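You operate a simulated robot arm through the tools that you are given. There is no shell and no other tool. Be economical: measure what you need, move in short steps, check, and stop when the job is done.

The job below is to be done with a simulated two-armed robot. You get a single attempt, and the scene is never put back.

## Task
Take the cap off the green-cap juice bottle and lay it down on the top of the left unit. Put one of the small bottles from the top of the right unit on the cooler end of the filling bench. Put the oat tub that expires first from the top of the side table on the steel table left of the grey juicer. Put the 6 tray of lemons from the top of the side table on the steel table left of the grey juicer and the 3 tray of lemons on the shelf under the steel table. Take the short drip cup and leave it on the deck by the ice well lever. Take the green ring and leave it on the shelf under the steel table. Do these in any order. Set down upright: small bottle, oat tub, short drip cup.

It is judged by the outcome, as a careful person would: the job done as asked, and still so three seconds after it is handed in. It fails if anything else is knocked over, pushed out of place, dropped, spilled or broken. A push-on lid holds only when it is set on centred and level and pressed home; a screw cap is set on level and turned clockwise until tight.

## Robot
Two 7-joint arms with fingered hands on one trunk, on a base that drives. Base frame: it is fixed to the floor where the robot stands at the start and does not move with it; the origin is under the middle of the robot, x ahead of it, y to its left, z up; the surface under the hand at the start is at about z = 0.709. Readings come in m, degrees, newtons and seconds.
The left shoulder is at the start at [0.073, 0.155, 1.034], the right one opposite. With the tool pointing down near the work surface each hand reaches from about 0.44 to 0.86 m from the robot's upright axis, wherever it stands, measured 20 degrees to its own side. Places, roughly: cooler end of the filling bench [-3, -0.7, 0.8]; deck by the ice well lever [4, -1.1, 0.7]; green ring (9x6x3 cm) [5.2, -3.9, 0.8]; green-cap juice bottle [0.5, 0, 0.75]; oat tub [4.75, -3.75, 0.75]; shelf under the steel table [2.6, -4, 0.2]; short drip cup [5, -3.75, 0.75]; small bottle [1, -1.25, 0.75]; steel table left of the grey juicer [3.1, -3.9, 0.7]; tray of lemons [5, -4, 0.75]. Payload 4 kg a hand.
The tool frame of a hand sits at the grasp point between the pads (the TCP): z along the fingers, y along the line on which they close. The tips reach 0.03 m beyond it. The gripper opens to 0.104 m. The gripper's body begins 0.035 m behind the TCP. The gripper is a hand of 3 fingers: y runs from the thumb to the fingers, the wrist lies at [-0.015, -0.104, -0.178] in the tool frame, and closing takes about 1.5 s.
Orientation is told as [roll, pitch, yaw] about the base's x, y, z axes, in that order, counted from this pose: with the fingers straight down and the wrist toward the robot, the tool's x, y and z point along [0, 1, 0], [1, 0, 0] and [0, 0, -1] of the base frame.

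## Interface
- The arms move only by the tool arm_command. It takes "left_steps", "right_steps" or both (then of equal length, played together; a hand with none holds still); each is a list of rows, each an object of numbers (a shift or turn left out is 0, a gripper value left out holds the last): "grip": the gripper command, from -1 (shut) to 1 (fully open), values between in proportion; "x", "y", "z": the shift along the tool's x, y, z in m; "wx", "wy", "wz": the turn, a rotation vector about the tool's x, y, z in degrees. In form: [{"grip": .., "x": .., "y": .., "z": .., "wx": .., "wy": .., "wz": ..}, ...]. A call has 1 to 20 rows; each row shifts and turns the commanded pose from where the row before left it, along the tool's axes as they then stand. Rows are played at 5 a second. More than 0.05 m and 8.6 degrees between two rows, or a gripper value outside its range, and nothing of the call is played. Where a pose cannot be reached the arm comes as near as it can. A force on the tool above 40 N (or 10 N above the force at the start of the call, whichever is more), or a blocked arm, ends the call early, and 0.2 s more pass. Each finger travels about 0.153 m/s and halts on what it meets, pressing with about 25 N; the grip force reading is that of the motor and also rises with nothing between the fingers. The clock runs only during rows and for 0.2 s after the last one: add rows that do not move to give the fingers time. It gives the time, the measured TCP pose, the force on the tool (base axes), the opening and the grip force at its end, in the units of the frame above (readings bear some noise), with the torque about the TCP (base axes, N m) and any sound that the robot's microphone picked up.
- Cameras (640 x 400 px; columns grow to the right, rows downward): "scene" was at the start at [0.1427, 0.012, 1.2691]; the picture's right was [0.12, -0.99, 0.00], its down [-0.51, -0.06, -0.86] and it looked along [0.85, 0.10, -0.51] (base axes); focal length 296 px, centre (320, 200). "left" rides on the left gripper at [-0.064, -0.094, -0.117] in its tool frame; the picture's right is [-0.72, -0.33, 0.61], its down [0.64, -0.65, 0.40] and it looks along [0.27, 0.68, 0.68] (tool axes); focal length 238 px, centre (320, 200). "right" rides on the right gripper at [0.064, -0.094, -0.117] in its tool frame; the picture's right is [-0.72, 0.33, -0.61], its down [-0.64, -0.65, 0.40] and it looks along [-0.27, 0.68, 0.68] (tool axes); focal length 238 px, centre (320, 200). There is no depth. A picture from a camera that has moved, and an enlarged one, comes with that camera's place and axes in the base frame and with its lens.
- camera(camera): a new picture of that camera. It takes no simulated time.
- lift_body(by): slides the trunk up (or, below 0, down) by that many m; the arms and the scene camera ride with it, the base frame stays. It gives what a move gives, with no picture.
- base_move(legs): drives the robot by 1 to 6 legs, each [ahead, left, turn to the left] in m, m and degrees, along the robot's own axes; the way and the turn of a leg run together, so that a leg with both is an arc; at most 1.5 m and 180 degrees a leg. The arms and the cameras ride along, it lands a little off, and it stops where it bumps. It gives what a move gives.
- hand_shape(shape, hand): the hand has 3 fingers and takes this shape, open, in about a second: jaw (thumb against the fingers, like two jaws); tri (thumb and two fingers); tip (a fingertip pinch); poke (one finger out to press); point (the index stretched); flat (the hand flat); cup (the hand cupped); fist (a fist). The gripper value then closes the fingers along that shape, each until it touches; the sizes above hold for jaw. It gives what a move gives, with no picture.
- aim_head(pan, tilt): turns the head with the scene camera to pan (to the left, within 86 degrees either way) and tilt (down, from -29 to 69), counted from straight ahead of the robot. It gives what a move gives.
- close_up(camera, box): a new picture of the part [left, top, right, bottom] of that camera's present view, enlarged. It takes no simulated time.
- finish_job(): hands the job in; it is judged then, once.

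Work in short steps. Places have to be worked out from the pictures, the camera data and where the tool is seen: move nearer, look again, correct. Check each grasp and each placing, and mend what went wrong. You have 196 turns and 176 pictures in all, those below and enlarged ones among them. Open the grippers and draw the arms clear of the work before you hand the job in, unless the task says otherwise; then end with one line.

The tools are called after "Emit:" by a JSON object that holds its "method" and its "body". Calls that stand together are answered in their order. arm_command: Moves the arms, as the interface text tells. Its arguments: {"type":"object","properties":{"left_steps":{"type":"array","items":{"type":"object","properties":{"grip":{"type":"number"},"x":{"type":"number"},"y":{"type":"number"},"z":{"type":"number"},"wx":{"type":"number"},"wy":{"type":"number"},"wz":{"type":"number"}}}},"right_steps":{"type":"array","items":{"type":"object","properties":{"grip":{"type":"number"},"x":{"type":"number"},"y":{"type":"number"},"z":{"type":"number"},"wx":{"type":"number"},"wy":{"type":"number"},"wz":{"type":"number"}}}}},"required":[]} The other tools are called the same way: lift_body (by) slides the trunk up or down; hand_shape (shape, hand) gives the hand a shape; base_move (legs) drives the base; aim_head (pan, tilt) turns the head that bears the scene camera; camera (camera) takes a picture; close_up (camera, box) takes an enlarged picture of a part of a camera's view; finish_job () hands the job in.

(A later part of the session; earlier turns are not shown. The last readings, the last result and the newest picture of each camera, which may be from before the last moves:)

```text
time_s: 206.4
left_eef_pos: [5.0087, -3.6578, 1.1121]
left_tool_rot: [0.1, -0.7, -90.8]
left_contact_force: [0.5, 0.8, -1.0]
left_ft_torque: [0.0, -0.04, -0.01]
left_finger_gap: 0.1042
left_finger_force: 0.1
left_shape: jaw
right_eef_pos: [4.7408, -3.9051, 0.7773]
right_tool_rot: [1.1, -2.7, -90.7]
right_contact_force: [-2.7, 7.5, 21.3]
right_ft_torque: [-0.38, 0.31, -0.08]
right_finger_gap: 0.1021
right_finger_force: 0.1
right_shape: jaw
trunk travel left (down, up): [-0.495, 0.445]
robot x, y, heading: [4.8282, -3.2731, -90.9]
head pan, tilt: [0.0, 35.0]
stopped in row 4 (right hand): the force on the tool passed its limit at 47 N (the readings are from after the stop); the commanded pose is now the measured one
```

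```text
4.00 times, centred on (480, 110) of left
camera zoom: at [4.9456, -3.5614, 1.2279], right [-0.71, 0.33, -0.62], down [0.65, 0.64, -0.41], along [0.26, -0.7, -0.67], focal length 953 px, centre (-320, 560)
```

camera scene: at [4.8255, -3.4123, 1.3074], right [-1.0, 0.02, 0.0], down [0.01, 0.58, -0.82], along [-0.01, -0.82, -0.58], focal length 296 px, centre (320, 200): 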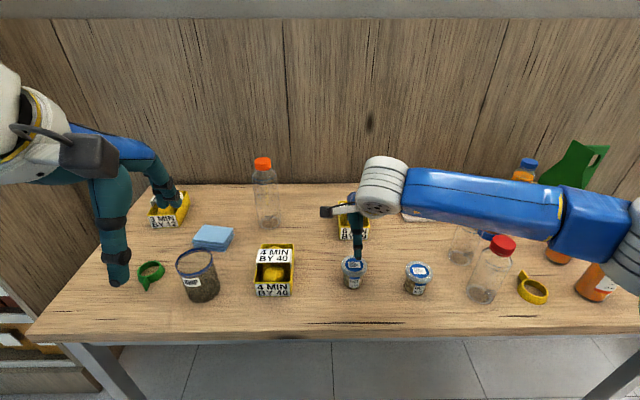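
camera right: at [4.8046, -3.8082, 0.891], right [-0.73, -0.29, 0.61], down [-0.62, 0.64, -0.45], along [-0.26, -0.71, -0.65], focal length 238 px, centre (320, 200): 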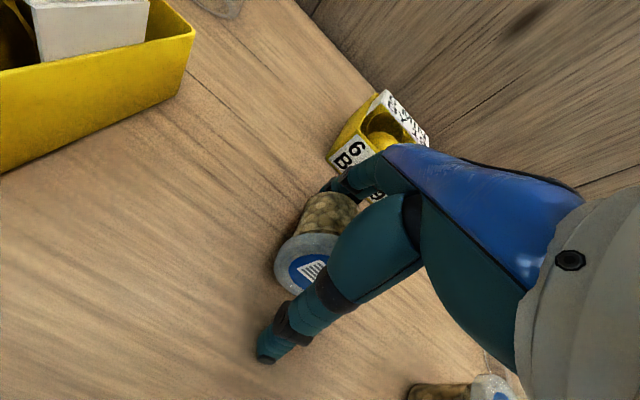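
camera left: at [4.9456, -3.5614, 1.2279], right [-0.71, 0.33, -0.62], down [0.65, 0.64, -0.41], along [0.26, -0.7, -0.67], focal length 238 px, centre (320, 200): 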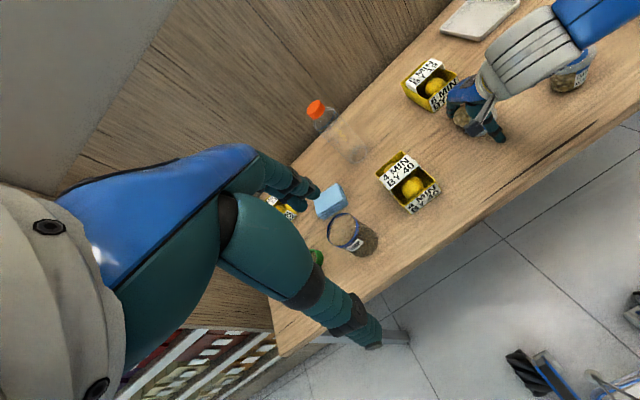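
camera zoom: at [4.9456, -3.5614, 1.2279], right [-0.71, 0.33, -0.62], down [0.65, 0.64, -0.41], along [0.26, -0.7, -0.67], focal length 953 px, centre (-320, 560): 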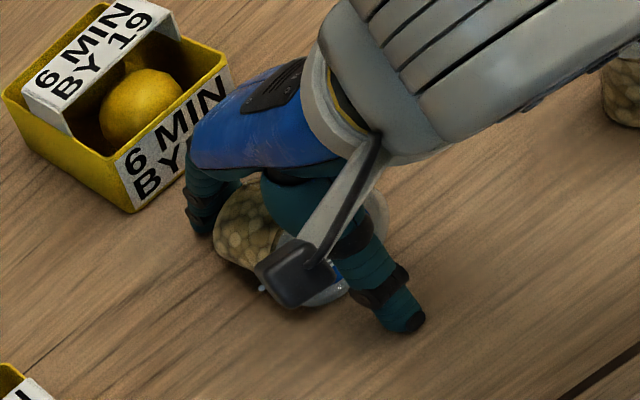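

The tub has tipped onto its side, lid still on and facing me. The hand camera put it about 1.4 cm nearer than I had it, so I should trust that camera. I'll raise the hand straight up gently and look.

Emit:
{"method": "arm_command", "body": {"right_steps": [{"z": -0.01}, {"z": -0.02}, {"z": -0.03}, {"z": -0.04}, {"z": -0.02, "y": -0.03}, {"y": -0.04}, {}]}}

Emit:
{"method": "camera", "body": {"camera": "right"}}

Emit:
{"method": "close_up", "body": {"camera": "scene", "box": [270, 190, 470, 315]}}

```text
time_s: 208.1
left_eef_pos: [5.0079, -3.6615, 1.1113]
left_tool_rot: [0.1, -0.6, -90.8]
left_contact_force: [-0.1, 0.5, 0.4]
left_ft_torque: [0.02, -0.01, 0.01]
left_finger_gap: 0.1037
left_finger_force: 0.2
left_shape: jaw
right_eef_pos: [4.7371, -3.832, 0.8915]
right_tool_rot: [0.9, -2.2, -90.8]
right_contact_force: [0.1, -0.3, 1.0]
right_ft_torque: [0.02, 0.02, -0.01]
right_finger_gap: 0.104
right_finger_force: 0.0
right_shape: jaw
trunk travel left (down, up): [-0.495, 0.445]
robot x, y, heading: [4.8268, -3.2721, -90.9]
head pan, tilt: [0.0, 35.0]
```

```text
83 pictures are left
camera right: at [4.7999, -3.7363, 1.0052], right [-0.73, -0.29, 0.61], down [-0.62, 0.65, -0.44], along [-0.27, -0.71, -0.66], focal length 238 px, centre (320, 200)
```

right: 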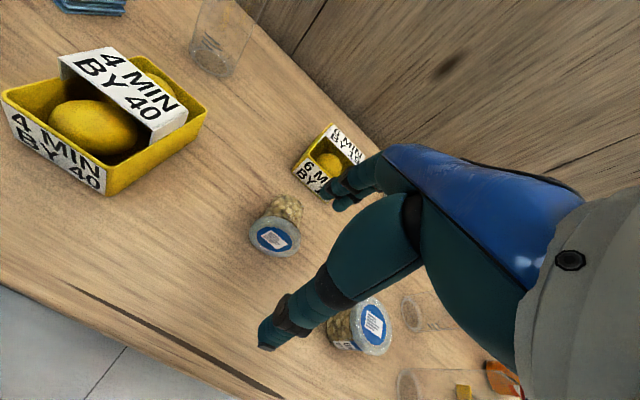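

```text
3.20 times, centred on (370, 252) of scene
camera zoom: at [4.8252, -3.4137, 1.3073], right [-1.0, 0.02, 0.0], down [0.01, 0.58, -0.82], along [-0.01, -0.82, -0.58], focal length 948 px, centre (160, 32)
```

zoom: 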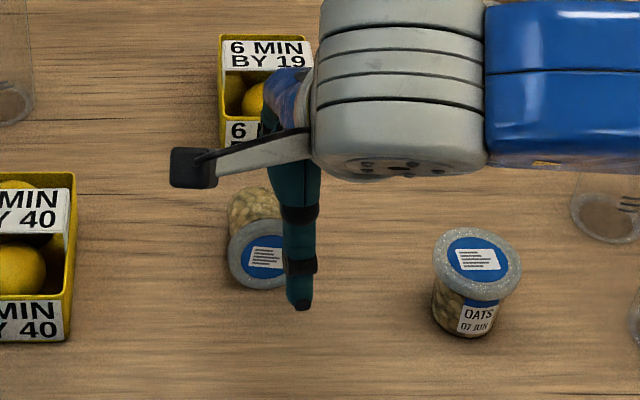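

The tub lies with its axis straight toward the wall, lid face at about y -3.912. I'll regrip it with the fingers reaching forward around it, then rotate it upright. First I strafe left 0.17 m, then turn the hand horizontal.

Emit:
{"method": "arm_command", "body": {"right_steps": [{"z": -0.04, "y": -0.02}, {"z": -0.03, "y": -0.03}, {"y": -0.03}, {}]}}

Emit:
{"method": "base_move", "body": {"legs": [[0, 0.17, 1]]}}

Emit:
{"method": "arm_command", "body": {"right_steps": [{"wy": 8.2}, {"wy": 8.2}, {"wy": 8.2}, {"wy": 8.2}, {"wy": 8.2}, {"wy": 8.2}, {"wy": 8.2}, {"wy": 8.2}, {"wy": 8.2}, {"wy": 8.2}, {"wy": 8}, {}]}}

Emit:
{"method": "arm_command", "body": {"right_steps": [{"wx": -8.2}, {"wx": -8.2}, {"wx": -8.2}, {"wx": -8.2}, {"wx": -8.2}, {"wx": -8.2}, {"wx": -8.2}, {"wx": -8.2}, {"wx": -8.2}, {"wx": -8.2}, {"wx": -8}, {"wy": -7}, {"wy": -7}, {"wy": -6}, {}]}}

Emit:
{"method": "camera", "body": {"camera": "scene"}}

Emit:
{"method": "camera", "body": {"camera": "right"}}

```text
time_s: 209.1
left_eef_pos: [5.0065, -3.66, 1.1116]
left_tool_rot: [0.1, -0.7, -90.8]
left_contact_force: [0.9, -0.1, 0.4]
left_ft_torque: [-0.01, 0.01, 0.0]
left_finger_gap: 0.1038
left_finger_force: 0.2
left_shape: jaw
right_eef_pos: [4.7381, -3.7482, 0.9574]
right_tool_rot: [1.0, -2.3, -90.8]
right_contact_force: [-0.5, 0.1, -0.3]
right_ft_torque: [-0.05, -0.01, -0.03]
right_finger_gap: 0.1043
right_finger_force: 0.0
right_shape: jaw
trunk travel left (down, up): [-0.495, 0.445]
robot x, y, heading: [4.825, -3.2719, -90.9]
head pan, tilt: [0.0, 35.0]
```

```text
time_s: 210.5
left_eef_pos: [5.1867, -3.6586, 1.1123]
left_tool_rot: [0.2, -0.7, -89.6]
left_contact_force: [-0.5, 0.0, -0.6]
left_ft_torque: [0.03, -0.03, 0.0]
left_finger_gap: 0.1038
left_finger_force: 0.0
left_shape: jaw
right_eef_pos: [4.9183, -3.7518, 0.9562]
right_tool_rot: [1.2, -2.2, -89.7]
right_contact_force: [-0.3, 0.4, 0.2]
right_ft_torque: [0.01, -0.02, -0.02]
right_finger_gap: 0.104
right_finger_force: 0.1
right_shape: jaw
trunk travel left (down, up): [-0.495, 0.445]
robot x, y, heading: [5.0038, -3.2719, -90.0]
head pan, tilt: [0.0, 35.0]
```

```text
time_s: 213.1
left_eef_pos: [5.1892, -3.6554, 1.1122]
left_tool_rot: [0.1, -0.7, -89.6]
left_contact_force: [0.1, 0.2, -0.2]
left_ft_torque: [0.02, -0.01, -0.01]
left_finger_gap: 0.1038
left_finger_force: 0.0
left_shape: jaw
right_eef_pos: [4.9215, -3.7497, 0.9575]
right_tool_rot: [91.1, -2.3, -89.7]
right_contact_force: [1.1, 0.2, 0.1]
right_ft_torque: [-0.02, 0.01, 0.01]
right_finger_gap: 0.1042
right_finger_force: 0.1
right_shape: jaw
trunk travel left (down, up): [-0.495, 0.445]
robot x, y, heading: [4.9985, -3.2702, -89.7]
head pan, tilt: [0.0, 35.0]
```

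```text
time_s: 214.5
left_eef_pos: [5.1888, -3.6547, 1.113]
left_tool_rot: [0.2, -0.7, -89.6]
left_contact_force: [0.5, -0.8, 0.8]
left_ft_torque: [0.01, -0.03, -0.01]
left_finger_gap: 0.1042
left_finger_force: 0.1
left_shape: jaw
right_eef_pos: [4.9185, -3.73, 0.9132]
right_tool_rot: [82.1, -9.5, -127.1]
right_contact_force: [0.3, -0.1, -0.5]
right_ft_torque: [0.01, 0.0, 0.02]
right_finger_gap: 0.1041
right_finger_force: 0.1
right_shape: jaw
right hand out of reach, approached as far as the arm can: row 6
trunk travel left (down, up): [-0.495, 0.445]
robot x, y, heading: [4.9987, -3.2735, -89.7]
head pan, tilt: [0.0, 35.0]
stopped in row 6 (right hand): the arm was blocked; the commanded pose is now the measured one
```

```text
81 pictures are left
camera scene: at [5.0024, -3.4118, 1.3076], right [-1.0, 0.0, 0.0], down [0.0, 0.57, -0.82], along [0.0, -0.82, -0.57], focal length 296 px, centre (320, 200)
```

scene: 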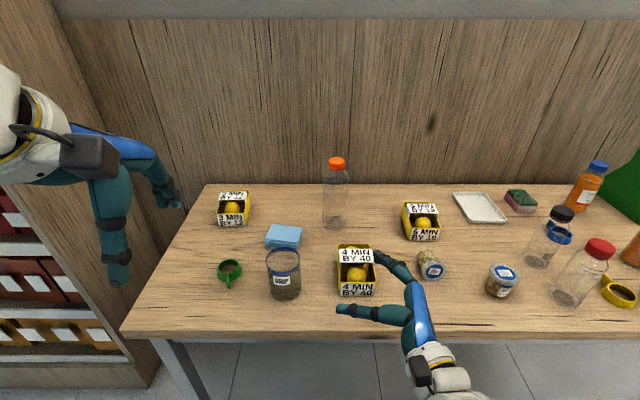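

```text
80 pictures are left
camera right: at [4.8972, -3.5822, 0.9763], right [-0.82, 0.09, -0.57], down [0.57, 0.23, -0.79], along [0.06, -0.97, -0.24], focal length 238 px, centre (320, 200)
```

right: 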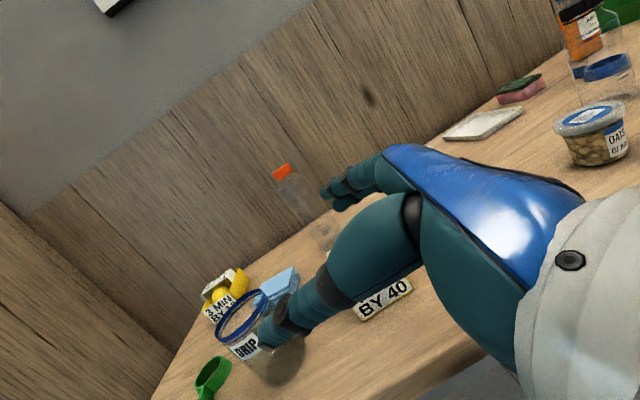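

The arm was blocked because the wrist was too close to the body. I'll extend the hand forward-right and then continue the turn.

Emit:
{"method": "arm_command", "body": {"right_steps": [{"y": 0.04, "z": -0.016}, {"y": 0.04, "z": -0.016}, {"y": 0.04, "z": -0.016}, {"y": 0.038, "z": -0.016}, {}, {"wx": -8.2}, {"wx": -8.2}, {"wx": -8.2}, {"wx": -8.2}, {"wx": -8.2}, {"wx": -8.2}, {}]}}

Emit:
{"method": "camera", "body": {"camera": "scene"}}

```text
time_s: 216.4
left_eef_pos: [5.1884, -3.6547, 1.1133]
left_tool_rot: [0.3, -0.8, -89.7]
left_contact_force: [-0.3, -0.3, -0.3]
left_ft_torque: [0.04, -0.01, 0.0]
left_finger_gap: 0.104
left_finger_force: 0.0
left_shape: jaw
right_eef_pos: [4.7368, -3.8136, 0.9464]
right_tool_rot: [82.6, -22.3, -151.4]
right_contact_force: [-1.0, 0.3, -0.4]
right_ft_torque: [0.04, -0.03, 0.01]
right_finger_gap: 0.1038
right_finger_force: 0.0
right_shape: jaw
right hand out of reach, approached as far as the arm can: row 8, 9
trunk travel left (down, up): [-0.495, 0.445]
robot x, y, heading: [5.0014, -3.2742, -89.7]
head pan, tilt: [0.0, 35.0]
stopped in row 9 (right hand): the arm was blocked; the commanded pose is now the measured one
```

```text
79 pictures are left
camera scene: at [5.0005, -3.413, 1.3075], right [-1.0, 0.0, 0.0], down [0.0, 0.57, -0.82], along [0.0, -0.82, -0.57], focal length 296 px, centre (320, 200)
```

scene: 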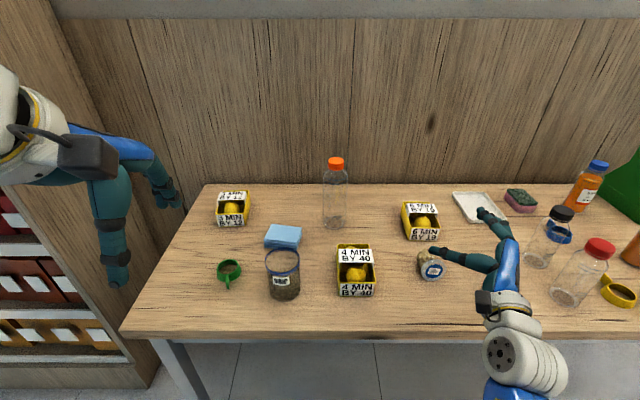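

The wrist limit stops that. A better plan: grip the lying tub top-down with the hand yawed +90° (closing along x), lift, yaw back to 0 so the lid points left, then roll +90° so the lid points up. These are all poses that already worked. First I return the hand to pointing down.

Emit:
{"method": "arm_command", "body": {"right_steps": [{"wx": 5.28, "wy": -5.6, "wz": -3.09}, {"wx": 5.28, "wy": -5.6, "wz": -3.09}, {"wx": 5.28, "wy": -5.6, "wz": -3.09}, {"wx": 5.28, "wy": -5.6, "wz": -3.09}, {"wx": 5.28, "wy": -5.6, "wz": -3.09}, {"wx": 5.28, "wy": -5.6, "wz": -3.09}, {"wx": 5.28, "wy": -5.6, "wz": -3.09}, {"wx": 5.28, "wy": -5.6, "wz": -3.09}, {"wx": 5.28, "wy": -5.6, "wz": -3.09}, {"wx": 5.28, "wy": -5.6, "wz": -3.09}, {"wx": 5.28, "wy": -5.6, "wz": -3.09}, {}]}}

Emit:
{"method": "arm_command", "body": {"right_steps": [{"wz": -8}, {"wz": -8}, {"wz": -8}, {"wz": -8}, {"wz": -8}, {"wz": -8}, {"wz": -8}, {"wz": -8}, {"wz": -8}, {"wz": -8}, {}]}}

Emit:
{"method": "camera", "body": {"camera": "right"}}

```text
time_s: 219.0
left_eef_pos: [5.1893, -3.6541, 1.1127]
left_tool_rot: [0.1, -0.7, -89.6]
left_contact_force: [0.6, -0.3, -0.9]
left_ft_torque: [0.0, 0.02, 0.02]
left_finger_gap: 0.1037
left_finger_force: 0.0
left_shape: jaw
right_eef_pos: [4.738, -3.8132, 0.9458]
right_tool_rot: [-0.1, 0.0, -90.0]
right_contact_force: [-0.9, 0.5, 0.5]
right_ft_torque: [0.0, 0.01, 0.02]
right_finger_gap: 0.1038
right_finger_force: 0.1
right_shape: jaw
trunk travel left (down, up): [-0.495, 0.445]
robot x, y, heading: [5.0027, -3.2745, -89.9]
head pan, tilt: [0.0, 35.0]
```

```text
time_s: 221.4
left_eef_pos: [5.1897, -3.6554, 1.1124]
left_tool_rot: [0.2, -0.7, -89.7]
left_contact_force: [0.2, 0.3, 0.0]
left_ft_torque: [-0.04, 0.0, 0.0]
left_finger_gap: 0.1039
left_finger_force: 0.0
left_shape: jaw
right_eef_pos: [4.7927, -3.7453, 0.9294]
right_tool_rot: [-7.3, 3.8, -40.1]
right_contact_force: [0.6, 0.2, 0.7]
right_ft_torque: [-0.01, -0.01, -0.02]
right_finger_gap: 0.1042
right_finger_force: 0.0
right_shape: jaw
right hand out of reach, approached as far as the arm can: row 5, 6, 7, 8, 9, 10
trunk travel left (down, up): [-0.495, 0.445]
robot x, y, heading: [5.0041, -3.2703, -89.8]
head pan, tilt: [0.0, 35.0]
```

```text
78 pictures are left
camera right: at [4.7762, -3.6303, 1.043], right [-0.13, -0.73, 0.68], down [-0.96, -0.09, -0.28], along [0.26, -0.68, -0.68], focal length 238 px, centre (320, 200)
```

right: 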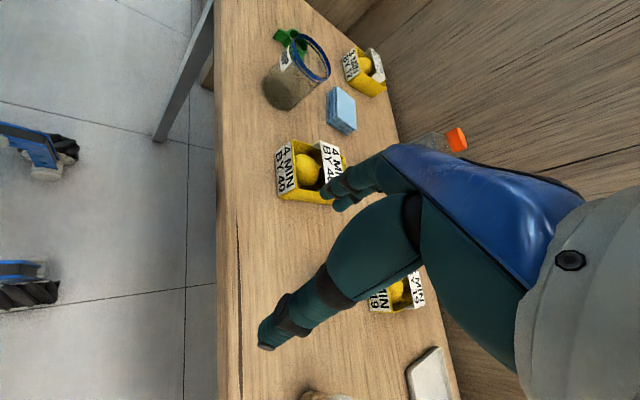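

The yaw range shrinks with the target far right. Mirroring the plan with the left hand suits the geometry, with the tub slightly right of centre and closer. I'll raise the right hand out of the way and drive to about [4.84, -3.40].

Emit:
{"method": "arm_command", "body": {"right_steps": [{"wz": 8, "z": -0.03}, {"wz": 8, "z": -0.03}, {"wz": 8, "z": -0.03}, {"wz": 8, "z": -0.03}, {"wz": 8, "z": -0.03}, {"wz": 8}, {}]}}

Emit:
{"method": "base_move", "body": {"legs": [[0, -0.16, 0], [0.12, 0, 0]]}}

Emit:
{"method": "camera", "body": {"camera": "scene"}}

```text
time_s: 223.0
left_eef_pos: [5.1891, -3.6541, 1.113]
left_tool_rot: [0.2, -0.7, -89.7]
left_contact_force: [0.3, 0.1, 0.4]
left_ft_torque: [0.02, 0.0, 0.01]
left_finger_gap: 0.104
left_finger_force: 0.0
left_shape: jaw
right_eef_pos: [4.8129, -3.7375, 1.0783]
right_tool_rot: [-7.8, -3.0, -87.9]
right_contact_force: [-0.8, 0.6, 0.1]
right_ft_torque: [-0.03, -0.01, -0.01]
right_finger_gap: 0.1041
right_finger_force: 0.0
right_shape: jaw
trunk travel left (down, up): [-0.495, 0.445]
robot x, y, heading: [5.0048, -3.2751, -90.1]
head pan, tilt: [0.0, 35.0]
```

```text
time_s: 225.2
left_eef_pos: [5.0248, -3.7771, 1.1125]
left_tool_rot: [0.2, -0.8, -89.9]
left_contact_force: [-0.1, -0.3, -0.3]
left_ft_torque: [-0.03, -0.01, 0.02]
left_finger_gap: 0.1041
left_finger_force: 0.0
left_shape: jaw
right_eef_pos: [4.6476, -3.8581, 1.0777]
right_tool_rot: [-7.7, -2.8, -87.8]
right_contact_force: [0.0, -0.2, 0.4]
right_ft_torque: [0.0, 0.0, 0.02]
right_finger_gap: 0.1042
right_finger_force: 0.0
right_shape: jaw
trunk travel left (down, up): [-0.495, 0.445]
robot x, y, heading: [4.8388, -3.3949, -90.4]
head pan, tilt: [0.0, 35.0]
```

```text
77 pictures are left
camera scene: at [4.8399, -3.5339, 1.3076], right [-1.0, 0.0, 0.0], down [0.0, 0.57, -0.82], along [0.0, -0.82, -0.57], focal length 296 px, centre (320, 200)
```

scene: 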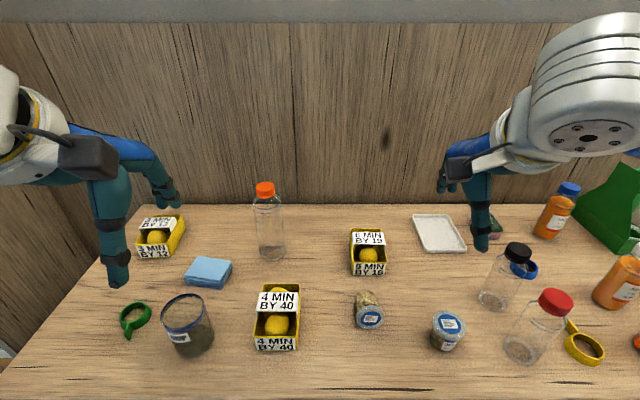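

I'll move the right hand aside and bring the left hand above the tub with yaw -80°.

Emit:
{"method": "arm_command", "body": {"right_steps": [{"x": -0.04, "y": -0.02}, {"x": -0.04, "y": -0.02}, {"x": -0.04, "y": -0.02}, {"x": -0.03, "y": -0.02}, {}, {}, {}, {}, {}, {}, {}, {}, {}, {}, {}, {}, {}, {}], "left_steps": [{"x": -0.042, "y": 0.02}, {"x": -0.042, "y": 0.02}, {"x": -0.042, "y": 0.02}, {"x": -0.042, "y": 0.02}, {"x": -0.042, "y": 0.02}, {"x": -0.042, "y": 0.02}, {"x": -0.04, "y": 0.02}, {"wz": 8}, {"wz": 8}, {"wz": 8}, {"wz": 8}, {"wz": 8}, {"wz": 8}, {"wz": 8}, {"wz": 8}, {"wz": 8}, {"wz": 8}, {}]}}

Emit:
{"method": "camera", "body": {"camera": "left"}}

```text
time_s: 229.1
left_eef_pos: [4.7321, -3.9189, 1.1132]
left_tool_rot: [0.8, 0.0, -169.9]
left_contact_force: [0.0, 0.1, 0.4]
left_ft_torque: [-0.02, -0.01, 0.02]
left_finger_gap: 0.1042
left_finger_force: 0.0
left_shape: jaw
right_eef_pos: [4.4949, -3.7836, 1.0936]
right_tool_rot: [-7.6, -2.9, -87.9]
right_contact_force: [0.1, -0.7, -0.5]
right_ft_torque: [0.02, 0.0, -0.04]
right_finger_gap: 0.104
right_finger_force: 0.1
right_shape: jaw
trunk travel left (down, up): [-0.495, 0.445]
robot x, y, heading: [4.8387, -3.3966, -90.0]
head pan, tilt: [0.0, 35.0]
```

```text
76 pictures are left
camera left: at [4.813, -3.8372, 1.2297], right [0.2, 0.76, -0.62], down [0.76, -0.52, -0.39], along [-0.62, -0.39, -0.68], focal length 238 px, centre (320, 200)
```

left: 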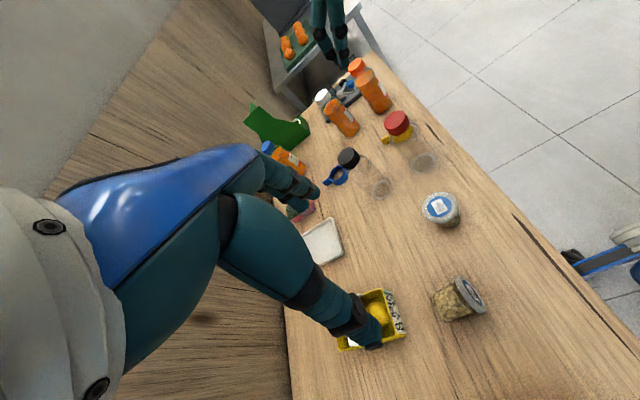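

The left hand reached -80° yaw. The tub centre is near [4.735, -3.915]. I'll descend to z≈0.88 and refine with the hand camera.

Emit:
{"method": "arm_command", "body": {"left_steps": [{"z": 0.045}, {"z": 0.045}, {"z": 0.045}, {"z": 0.045}, {"z": 0.045}, {}, {}]}}

Emit:
{"method": "camera", "body": {"camera": "left"}}

Emit:
{"method": "close_up", "body": {"camera": "scene", "box": [290, 210, 450, 350]}}

```text
time_s: 230.7
left_eef_pos: [4.7362, -3.9212, 0.888]
left_tool_rot: [0.8, 0.2, -169.8]
left_contact_force: [0.5, -0.4, 0.5]
left_ft_torque: [0.01, -0.01, -0.03]
left_finger_gap: 0.1036
left_finger_force: 0.1
left_shape: jaw
right_eef_pos: [4.4943, -3.7842, 1.0932]
right_tool_rot: [-7.6, -2.9, -87.9]
right_contact_force: [-0.4, 0.6, 0.5]
right_ft_torque: [0.0, -0.01, -0.01]
right_finger_gap: 0.1038
right_finger_force: 0.1
right_shape: jaw
trunk travel left (down, up): [-0.495, 0.445]
robot x, y, heading: [4.8385, -3.395, -90.3]
head pan, tilt: [0.0, 35.0]
```

```text
75 pictures are left
camera left: at [4.8156, -3.8402, 1.0052], right [0.2, 0.76, -0.62], down [0.76, -0.52, -0.39], along [-0.62, -0.39, -0.68], focal length 238 px, centre (320, 200)
```

left: 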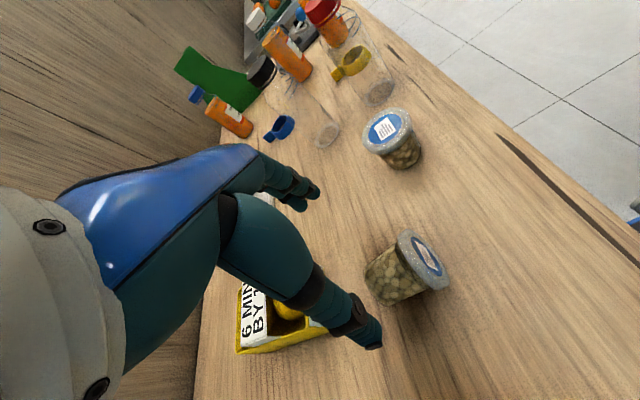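

```text
2.86 times, centred on (370, 280) of scene
camera zoom: at [4.837, -3.5356, 1.3074], right [-1.0, 0.0, 0.0], down [0.0, 0.58, -0.82], along [0.0, -0.82, -0.58], focal length 846 px, centre (177, -29)
```

zoom: 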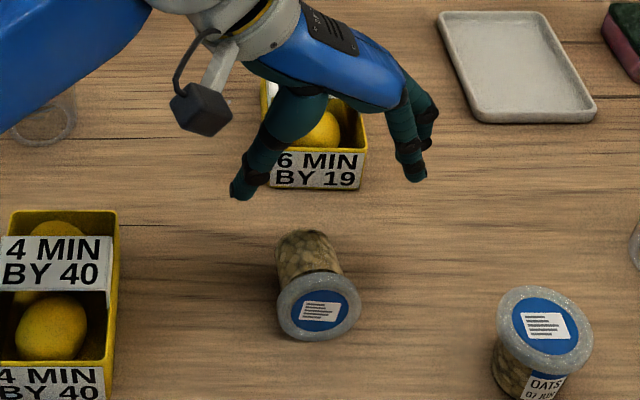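

Hand and tub agree within a few mm, and the closing axis is square to the tub. I'll lower to z≈0.746 and close.

Emit:
{"method": "arm_command", "body": {"left_steps": [{"z": 0.045}, {"z": 0.045}, {"z": 0.03}, {"z": 0.012}, {"z": 0.009}, {}, {}]}}

Emit:
{"method": "camera", "body": {"camera": "left"}}

```text
time_s: 231.6
left_eef_pos: [4.7313, -3.9235, 0.7775]
left_tool_rot: [1.6, -1.7, -169.8]
left_contact_force: [4.8, 5.1, 20.0]
left_ft_torque: [-0.14, 0.6, -0.09]
left_finger_gap: 0.1024
left_finger_force: 0.2
left_shape: jaw
right_eef_pos: [4.4973, -3.7824, 1.0947]
right_tool_rot: [-7.7, -3.0, -87.9]
right_contact_force: [0.8, -0.5, -0.4]
right_ft_torque: [0.01, 0.0, -0.02]
right_finger_gap: 0.1038
right_finger_force: 0.0
right_shape: jaw
trunk travel left (down, up): [-0.495, 0.445]
robot x, y, heading: [4.8368, -3.3927, -89.9]
head pan, tilt: [0.0, 35.0]
stopped in row 4 (left hand): the force on the tool passed its limit at 46 N (the readings are from after the stop); the commanded pose is now the measured one
```

```text
73 pictures are left
camera left: at [4.8143, -3.8405, 0.89], right [0.18, 0.74, -0.64], down [0.75, -0.53, -0.4], along [-0.64, -0.41, -0.65], focal length 238 px, centre (320, 200)
```

left: 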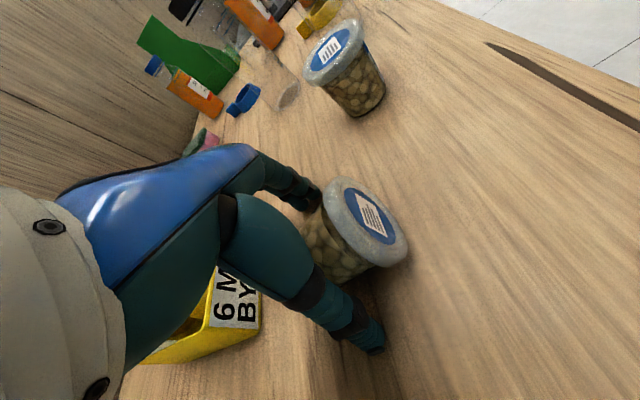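

Both stops came at TCP z≈0.777, so this table's surface is at z≈0.747, not 0.709. That explains the earlier offset. The tub sits about 2 cm nearer me than the TCP. I'll lift 5 mm, shift toward it and close.

Emit:
{"method": "arm_command", "body": {"left_steps": [{"z": -0.005}, {"x": -0.016, "y": -0.004}, {}, {"grip": 0.2}, {}, {"grip": -0.2}, {}, {"grip": -1}, {}, {}, {}, {}]}}

Emit:
{"method": "camera", "body": {"camera": "left"}}

```text
time_s: 234.2
left_eef_pos: [4.7337, -3.9082, 0.7787]
left_tool_rot: [1.5, -1.2, -169.8]
left_contact_force: [-1.2, -0.6, 20.3]
left_ft_torque: [0.09, 0.22, 0.07]
left_finger_gap: 0.031
left_finger_force: 25.0
left_shape: jaw
right_eef_pos: [4.496, -3.7814, 1.0952]
right_tool_rot: [-7.7, -3.0, -87.9]
right_contact_force: [0.1, -0.3, 0.1]
right_ft_torque: [0.02, 0.01, 0.02]
right_finger_gap: 0.1041
right_finger_force: 0.1
right_shape: jaw
trunk travel left (down, up): [-0.495, 0.445]
robot x, y, heading: [4.8375, -3.3954, -89.9]
head pan, tilt: [0.0, 35.0]
```

```text
72 pictures are left
camera left: at [4.815, -3.8242, 0.8921], right [0.18, 0.75, -0.64], down [0.75, -0.53, -0.4], along [-0.64, -0.41, -0.66], focal length 238 px, centre (320, 200)
```

left: 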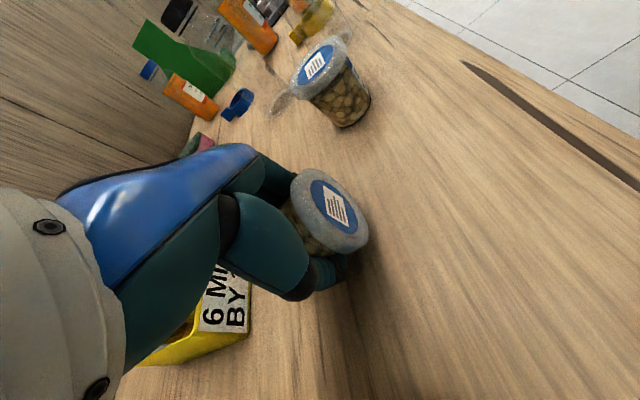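

The tub is gripped by its body with the lid toward me. I'll lift it and check.

Emit:
{"method": "arm_command", "body": {"left_steps": [{"z": -0.03}, {"z": -0.04}, {"z": -0.04}, {"z": -0.04}, {}]}}

Emit:
{"method": "camera", "body": {"camera": "left"}}

```text
time_s: 235.4
left_eef_pos: [4.7353, -3.9024, 0.9269]
left_tool_rot: [1.4, -1.1, -169.8]
left_contact_force: [0.5, 0.0, -0.9]
left_ft_torque: [-0.01, 0.0, -0.01]
left_finger_gap: 0.0302
left_finger_force: 25.2
left_shape: jaw
right_eef_pos: [4.4956, -3.7842, 1.0938]
right_tool_rot: [-7.6, -2.9, -87.9]
right_contact_force: [0.2, -0.3, -0.2]
right_ft_torque: [0.02, -0.02, 0.0]
right_finger_gap: 0.104
right_finger_force: 0.0
right_shape: jaw
trunk travel left (down, up): [-0.495, 0.445]
robot x, y, heading: [4.8418, -3.398, -90.1]
head pan, tilt: [0.0, 35.0]
```

```text
71 pictures are left
camera left: at [4.8173, -3.8207, 1.0415], right [0.18, 0.75, -0.64], down [0.75, -0.53, -0.4], along [-0.63, -0.4, -0.66], focal length 238 px, centre (320, 200)
```

left: 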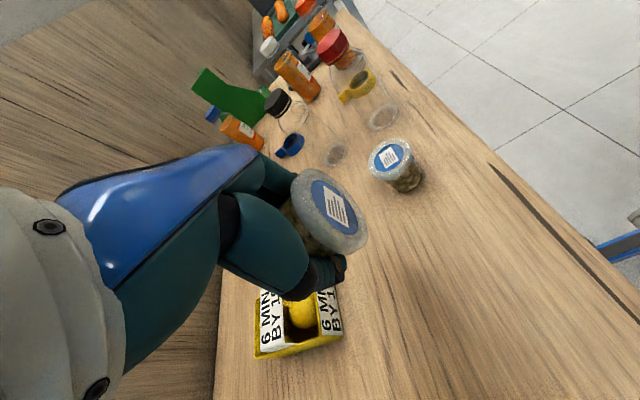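

The tub is held with the lid outward. I'll raise it, yaw the hand back, move to my left, then roll -90° so the lid points up.

Emit:
{"method": "arm_command", "body": {"left_steps": [{"z": -0.045}, {"z": -0.045}, {"z": -0.03}, {"wz": -8}, {"wz": -8}, {"wz": -8}, {"wz": -8}, {"wz": -8}, {"wz": -8}, {"wz": -8}, {"wz": -8}, {"wz": -8}, {"wz": -8}, {"x": 0.04, "y": -0.025}, {"x": 0.04, "y": -0.025}, {"x": 0.04, "y": -0.025}, {"x": 0.04, "y": -0.025}, {"x": 0.04}, {"x": 0.04}, {}]}}

Emit:
{"method": "arm_command", "body": {"left_steps": [{"wy": -8.2}, {"wy": -8.2}, {"wy": -8.2}, {"wy": -8.2}, {"wy": -8.2}, {"wy": -8.2}, {"wy": -8.2}, {"wy": -8.2}, {"wy": -8.2}, {"wy": -8.2}, {"wy": -8}, {}]}}

Emit:
{"method": "camera", "body": {"camera": "scene"}}

Emit:
{"method": "camera", "body": {"camera": "left"}}

```text
time_s: 239.6
left_eef_pos: [4.9551, -3.8011, 1.0427]
left_tool_rot: [-0.9, -1.4, -89.5]
left_contact_force: [0.1, -0.8, -1.4]
left_ft_torque: [0.01, -0.01, 0.02]
left_finger_gap: 0.0302
left_finger_force: 24.9
left_shape: jaw
left hand out of reach, approached as far as the arm can: row 19
right_eef_pos: [4.4943, -3.7828, 1.0926]
right_tool_rot: [-7.7, -2.9, -88.0]
right_contact_force: [-0.2, 0.4, 0.3]
right_ft_torque: [0.0, -0.02, 0.03]
right_finger_gap: 0.1044
right_finger_force: 0.0
right_shape: jaw
trunk travel left (down, up): [-0.495, 0.445]
robot x, y, heading: [4.8378, -3.3978, -90.0]
head pan, tilt: [0.0, 35.0]
```

```text
time_s: 242.2
left_eef_pos: [4.9723, -3.8175, 1.0569]
left_tool_rot: [-91.0, -1.6, -89.6]
left_contact_force: [0.3, 0.2, 0.1]
left_ft_torque: [-0.02, 0.03, -0.01]
left_finger_gap: 0.03
left_finger_force: 24.8
left_shape: jaw
left hand out of reach, approached as far as the arm can: row 1, 2, 3, 4
right_eef_pos: [4.4954, -3.7835, 1.0935]
right_tool_rot: [-7.7, -2.9, -87.8]
right_contact_force: [-0.1, -0.4, 0.0]
right_ft_torque: [-0.03, -0.02, 0.0]
right_finger_gap: 0.1044
right_finger_force: 0.1
right_shape: jaw
trunk travel left (down, up): [-0.495, 0.445]
robot x, y, heading: [4.8399, -3.3943, -90.3]
head pan, tilt: [0.0, 35.0]
```

```text
70 pictures are left
camera scene: at [4.839, -3.5346, 1.3076], right [-1.0, 0.0, 0.0], down [0.0, 0.57, -0.82], along [0.0, -0.82, -0.57], focal length 296 px, centre (320, 200)
```

scene: 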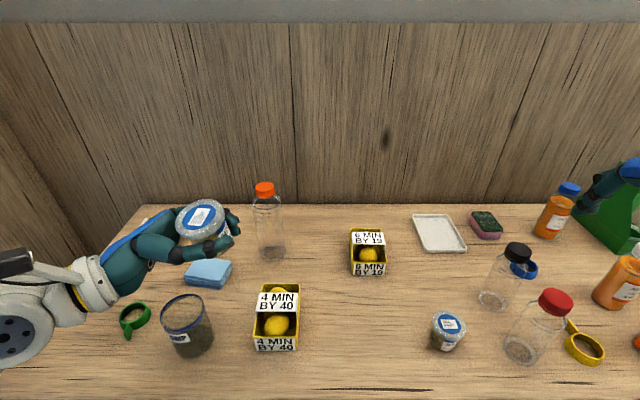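

```text
69 pictures are left
camera left: at [5.0901, -3.7208, 1.1167], right [-0.6, 0.34, 0.72], down [-0.42, 0.63, -0.65], along [-0.68, -0.69, -0.24], focal length 238 px, centre (320, 200)
```

left: 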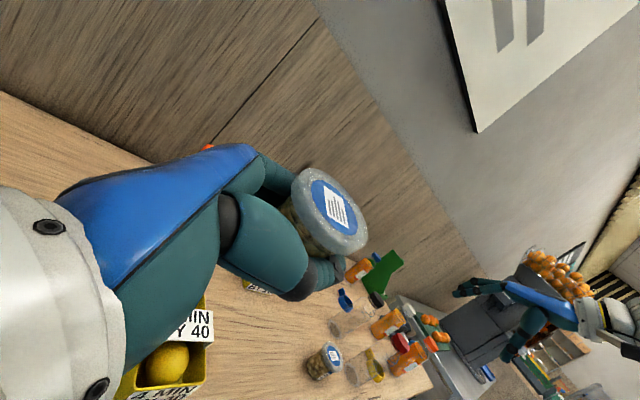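

The tub is upright in the left hand. Next is the 6 tray with the right hand. I'll bring the right hand to the centre, level it, then strafe right so the tray is slightly left of centre.

Emit:
{"method": "arm_command", "body": {"right_steps": [{"x": 0.04, "wy": 7.7}, {"x": 0.04, "wx": 2.9}, {"x": 0.04}, {"x": 0.04}, {"x": 0.04}, {"x": 0.02}, {}]}}

Emit:
{"method": "base_move", "body": {"legs": [[0, -0.2, 0]]}}

Emit:
{"method": "arm_command", "body": {"right_steps": [{"x": 0.03, "y": 0.03}, {"x": 0.03, "y": 0.03}, {"x": 0.03, "y": 0.03}, {"y": 0.03}, {"wz": -8}, {"wz": -8}, {"wz": -8}, {"wz": -8}, {"wz": -8}, {"wz": -8}, {"wz": -8}, {"wz": -8}, {"wz": -8}, {"wz": -8}, {}]}}

Emit:
{"method": "camera", "body": {"camera": "scene"}}

Emit:
{"method": "camera", "body": {"camera": "right"}}

```text
time_s: 243.8
left_eef_pos: [4.9717, -3.8184, 1.0581]
left_tool_rot: [-90.8, -1.7, -89.8]
left_contact_force: [-0.4, 0.0, -0.7]
left_ft_torque: [-0.01, 0.01, 0.03]
left_finger_gap: 0.0298
left_finger_force: 24.7
left_shape: jaw
right_eef_pos: [4.715, -3.7753, 1.0899]
right_tool_rot: [0.0, -0.2, -88.0]
right_contact_force: [0.1, -0.8, 0.1]
right_ft_torque: [0.0, 0.01, -0.01]
right_finger_gap: 0.104
right_finger_force: 0.1
right_shape: jaw
trunk travel left (down, up): [-0.495, 0.445]
robot x, y, heading: [4.8366, -3.3956, -90.0]
head pan, tilt: [0.0, 35.0]
```

```text
time_s: 245.4
left_eef_pos: [4.7791, -3.8178, 1.0562]
left_tool_rot: [-91.3, -1.6, -89.8]
left_contact_force: [0.8, 0.1, -0.3]
left_ft_torque: [-0.01, 0.01, -0.01]
left_finger_gap: 0.03
left_finger_force: 25.2
left_shape: jaw
right_eef_pos: [4.5229, -3.7748, 1.0903]
right_tool_rot: [-0.3, 0.0, -88.0]
right_contact_force: [0.9, -0.3, 0.9]
right_ft_torque: [0.0, 0.03, 0.0]
right_finger_gap: 0.104
right_finger_force: 0.1
right_shape: jaw
trunk travel left (down, up): [-0.495, 0.445]
robot x, y, heading: [4.6404, -3.3937, -90.2]
head pan, tilt: [0.0, 35.0]
```

```text
time_s: 248.6
left_eef_pos: [4.7752, -3.8176, 1.057]
left_tool_rot: [-91.0, -1.6, -89.8]
left_contact_force: [-0.7, -0.2, -1.0]
left_ft_torque: [-0.04, -0.01, 0.0]
left_finger_gap: 0.0295
left_finger_force: 25.3
left_shape: jaw
right_eef_pos: [4.6123, -3.8907, 1.0886]
right_tool_rot: [-0.1, 0.0, -23.9]
right_contact_force: [-0.2, -0.4, -0.1]
right_ft_torque: [0.0, 0.01, -0.01]
right_finger_gap: 0.104
right_finger_force: 0.1
right_shape: jaw
right hand out of reach, approached as far as the arm can: row 13, 14
trunk travel left (down, up): [-0.495, 0.445]
robot x, y, heading: [4.6399, -3.3962, -90.2]
head pan, tilt: [0.0, 35.0]
```

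```text
68 pictures are left
camera scene: at [4.6418, -3.5363, 1.3073], right [-1.0, 0.0, 0.0], down [0.0, 0.58, -0.82], along [0.0, -0.82, -0.58], focal length 296 px, centre (320, 200)
```

scene: 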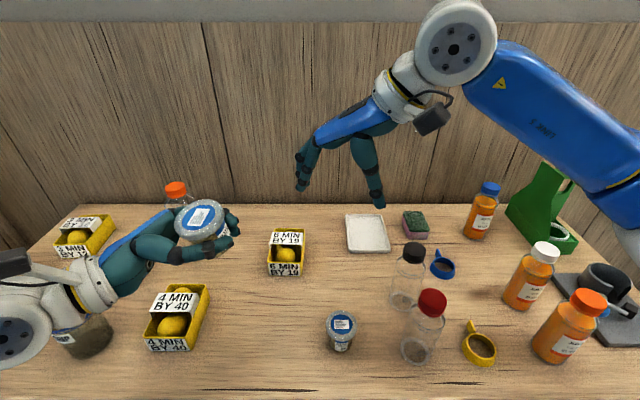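

```text
67 pictures are left
camera right: at [4.5525, -3.7953, 1.2072], right [0.01, -0.79, 0.61], down [-0.86, -0.32, -0.4], along [0.52, -0.52, -0.68], focal length 238 px, centre (320, 200)
```

right: 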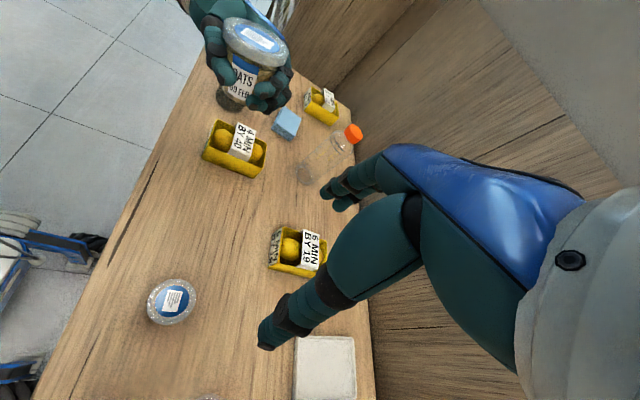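

Yaw reached +64° here. Shifting the robot further right should let it turn more, so I strafe 0.12 m and finish the yaw above the tray.

Emit:
{"method": "base_move", "body": {"legs": [[0, -0.12, 0]]}}

Emit:
{"method": "arm_command", "body": {"right_steps": [{"y": 0.045}, {"y": 0.045}, {"y": 0.045}, {"y": 0.04}, {"x": -0.045}, {"x": -0.03}, {"wz": -8}, {"wz": -8}, {"wz": -8}, {}]}}

Emit:
{"method": "camera", "body": {"camera": "right"}}

```text
time_s: 249.8
left_eef_pos: [4.6719, -3.8159, 1.055]
left_tool_rot: [-91.6, -1.5, -89.7]
left_contact_force: [-0.2, -0.3, -0.6]
left_ft_torque: [0.0, 0.03, -0.01]
left_finger_gap: 0.0301
left_finger_force: 24.9
left_shape: jaw
right_eef_pos: [4.5089, -3.8901, 1.0904]
right_tool_rot: [-0.4, 0.5, -23.8]
right_contact_force: [0.2, 0.6, 0.2]
right_ft_torque: [-0.04, 0.05, -0.04]
right_finger_gap: 0.104
right_finger_force: 0.0
right_shape: jaw
trunk travel left (down, up): [-0.495, 0.445]
robot x, y, heading: [4.5234, -3.3988, -90.3]
head pan, tilt: [0.0, 35.0]
```

```text
time_s: 252.0
left_eef_pos: [4.6598, -3.8161, 1.057]
left_tool_rot: [-91.1, -1.5, -89.7]
left_contact_force: [1.2, -0.1, -1.2]
left_ft_torque: [-0.01, -0.01, -0.01]
left_finger_gap: 0.03
left_finger_force: 25.2
left_shape: jaw
right_eef_pos: [4.5784, -3.9261, 1.0922]
right_tool_rot: [-0.1, -0.1, -23.8]
right_contact_force: [-0.5, 0.6, -0.5]
right_ft_torque: [0.01, -0.01, -0.01]
right_finger_gap: 0.1041
right_finger_force: 0.0
right_shape: jaw
right hand out of reach, approached as far as the arm can: row 3, 4, 5, 6, 7, 8, 9
trunk travel left (down, up): [-0.495, 0.445]
robot x, y, heading: [4.525, -3.395, -90.0]
head pan, tilt: [0.0, 35.0]
```

```text
66 pictures are left
camera right: at [4.5168, -3.8298, 1.2081], right [0.01, -0.79, 0.62], down [-0.86, -0.32, -0.4], along [0.52, -0.52, -0.68], focal length 238 px, centre (320, 200)
```

right: 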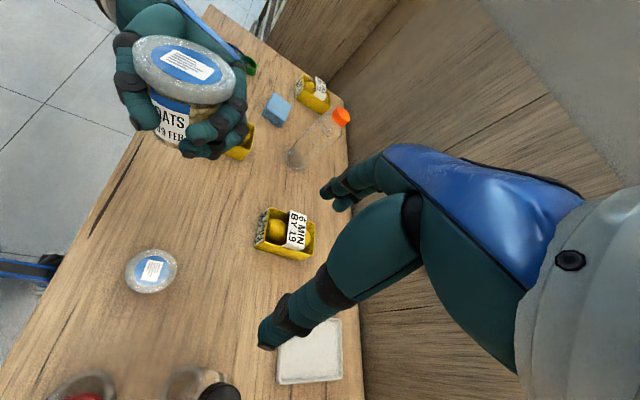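

The height may be limiting the reach. I'll lower 0.13 m and then extend and yaw again.

Emit:
{"method": "arm_command", "body": {"right_steps": [{"z": 0.045}, {"z": 0.045}, {"z": 0.04}, {"y": 0.04, "x": -0.02}, {"y": 0.04, "x": -0.02}, {"y": 0.03, "x": -0.03}, {"x": -0.04}, {"wz": -7}, {"wz": -7}, {}]}}

Emit:
{"method": "camera", "body": {"camera": "right"}}

```text
time_s: 254.2
left_eef_pos: [4.6563, -3.8161, 1.0583]
left_tool_rot: [-90.9, -1.5, -89.7]
left_contact_force: [-0.1, 0.6, -1.1]
left_ft_torque: [-0.02, -0.02, -0.05]
left_finger_gap: 0.0297
left_finger_force: 25.1
left_shape: jaw
right_eef_pos: [4.5801, -3.9348, 0.9607]
right_tool_rot: [0.0, -0.2, -23.9]
right_contact_force: [-0.1, 0.3, -0.6]
right_ft_torque: [0.01, -0.01, -0.02]
right_finger_gap: 0.1039
right_finger_force: 0.2
right_shape: jaw
right hand out of reach, approached as far as the arm can: row 4, 5, 6, 7, 8, 9
trunk travel left (down, up): [-0.495, 0.445]
robot x, y, heading: [4.5233, -3.392, -89.9]
head pan, tilt: [0.0, 35.0]
```

```text
65 pictures are left
camera right: at [4.5188, -3.8398, 1.078], right [0.0, -0.79, 0.62], down [-0.86, -0.32, -0.41], along [0.52, -0.52, -0.68], focal length 238 px, centre (320, 200)
```

right: 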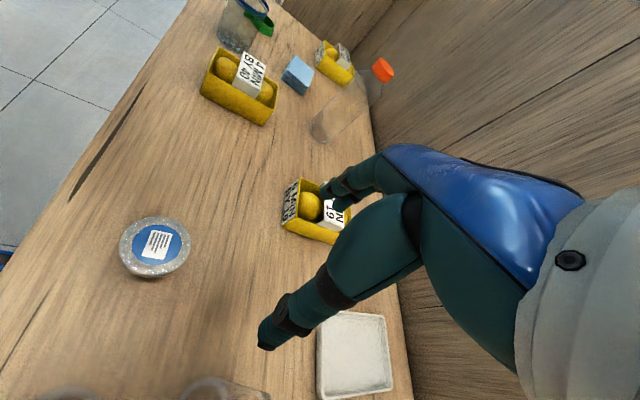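

The side reach limits the yaw at this distance. So I'll first draw the 6 tray toward me: right hand closed as a hook behind its back wall, pulling gently. I yaw back, raise, and strafe left 0.33 m.

Emit:
{"method": "arm_command", "body": {"right_steps": [{"z": -0.045, "wz": 8}, {"z": -0.045, "wz": 8}, {"z": -0.04, "wz": 8}, {"wz": 8}, {"wz": 8}, {"wz": 8}, {"wz": 8}, {"wz": 8}, {"grip": -1, "y": -0.03}, {"y": -0.03}, {}, {}]}}

Emit:
{"method": "base_move", "body": {"legs": [[0, 0.33, 0]]}}

Emit:
{"method": "camera", "body": {"camera": "right"}}

```text
time_s: 256.8
left_eef_pos: [4.6562, -3.8155, 1.0569]
left_tool_rot: [-90.9, -1.6, -89.7]
left_contact_force: [-0.3, 0.5, -1.0]
left_ft_torque: [-0.03, 0.03, 0.02]
left_finger_gap: 0.0298
left_finger_force: 25.0
left_shape: jaw
right_eef_pos: [4.5772, -3.8762, 1.092]
right_tool_rot: [0.2, -0.1, -88.0]
right_contact_force: [-0.7, 0.0, 0.6]
right_ft_torque: [-0.01, -0.05, 0.01]
right_finger_gap: 0.0001
right_finger_force: 24.6
right_shape: jaw
trunk travel left (down, up): [-0.495, 0.445]
robot x, y, heading: [4.5219, -3.3947, -90.0]
head pan, tilt: [0.0, 35.0]
```

```text
time_s: 259.0
left_eef_pos: [4.9835, -3.8155, 1.0591]
left_tool_rot: [-90.7, -1.6, -89.5]
left_contact_force: [0.4, -0.3, -0.3]
left_ft_torque: [0.01, 0.02, -0.02]
left_finger_gap: 0.0298
left_finger_force: 25.0
left_shape: jaw
right_eef_pos: [4.9037, -3.8767, 1.0922]
right_tool_rot: [0.3, -0.1, -87.8]
right_contact_force: [0.3, 0.0, 0.2]
right_ft_torque: [0.0, 0.02, 0.01]
right_finger_gap: 0.0
right_finger_force: 24.6
right_shape: jaw
trunk travel left (down, up): [-0.495, 0.445]
robot x, y, heading: [4.852, -3.3974, -89.9]
head pan, tilt: [0.0, 35.0]
```

```text
64 pictures are left
camera right: at [4.9626, -3.7806, 1.2097], right [-0.71, -0.35, 0.61], down [-0.66, 0.63, -0.41], along [-0.24, -0.7, -0.68], focal length 238 px, centre (320, 200)
```

right: 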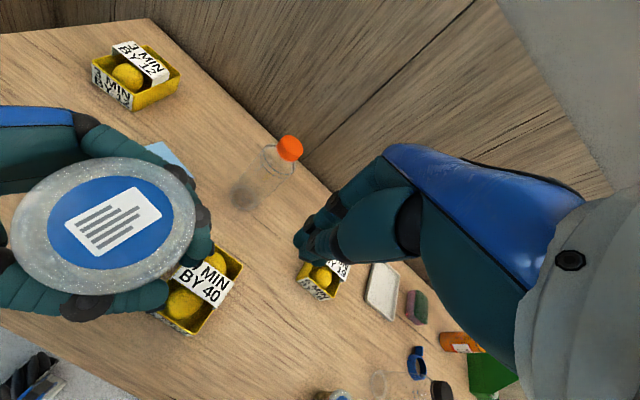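

I'll move the right hand clear of the tub to just beyond the 6 tray, still high, and look down.

Emit:
{"method": "arm_command", "body": {"right_steps": [{"x": -0.045}, {"x": -0.045}, {"x": -0.045, "y": 0.02}, {"x": -0.045, "y": 0.02}, {"x": -0.02, "y": 0.04}, {"y": 0.045}, {"y": 0.045}, {"y": 0.045}, {"y": 0.045}, {"y": 0.023}, {"z": 0.045}, {"z": 0.045}, {}]}}

Emit:
{"method": "camera", "body": {"camera": "right"}}

Emit:
{"method": "close_up", "body": {"camera": "scene", "box": [300, 150, 480, 290]}}

```text
time_s: 261.8
left_eef_pos: [4.9864, -3.814, 1.0575]
left_tool_rot: [-91.0, -1.7, -89.5]
left_contact_force: [0.6, 0.5, 0.0]
left_ft_torque: [0.03, -0.02, 0.02]
left_finger_gap: 0.03
left_finger_force: 25.2
left_shape: jaw
right_eef_pos: [4.7194, -4.1654, 1.0049]
right_tool_rot: [0.3, -0.3, -87.7]
right_contact_force: [1.0, 0.2, -0.6]
right_ft_torque: [-0.01, 0.0, 0.02]
right_finger_gap: 0.0002
right_finger_force: 25.1
right_shape: jaw
trunk travel left (down, up): [-0.495, 0.445]
robot x, y, heading: [4.8533, -3.3965, -89.9]
head pan, tilt: [0.0, 35.0]
```

```text
63 pictures are left
camera right: at [4.7776, -4.0699, 1.1221], right [-0.71, -0.35, 0.61], down [-0.66, 0.63, -0.41], along [-0.24, -0.7, -0.68], focal length 238 px, centre (320, 200)
```

right: 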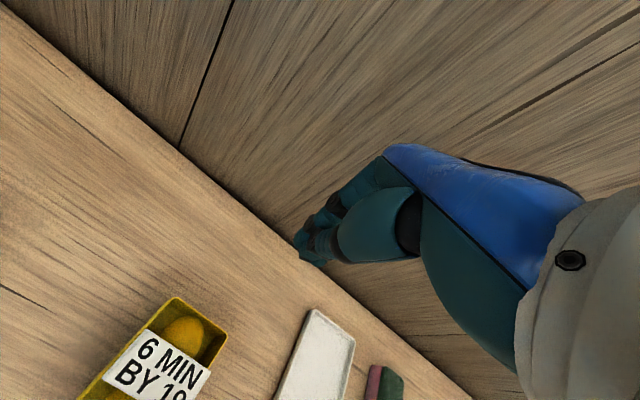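

```text
2.86 times, centred on (390, 220) of scene
camera zoom: at [4.8536, -3.5352, 1.3074], right [-1.0, 0.0, 0.0], down [0.0, 0.58, -0.82], along [0.0, -0.82, -0.58], focal length 846 px, centre (120, 143)
```

zoom: 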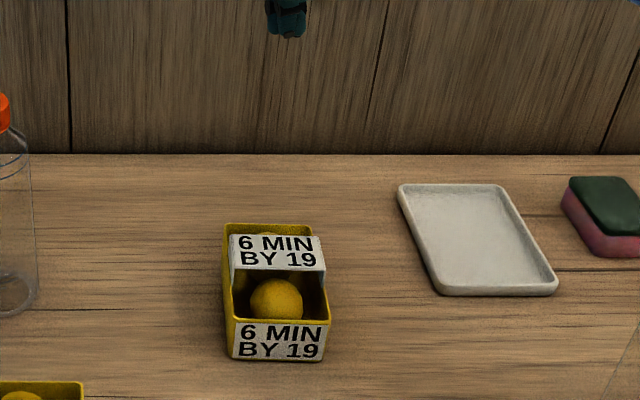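

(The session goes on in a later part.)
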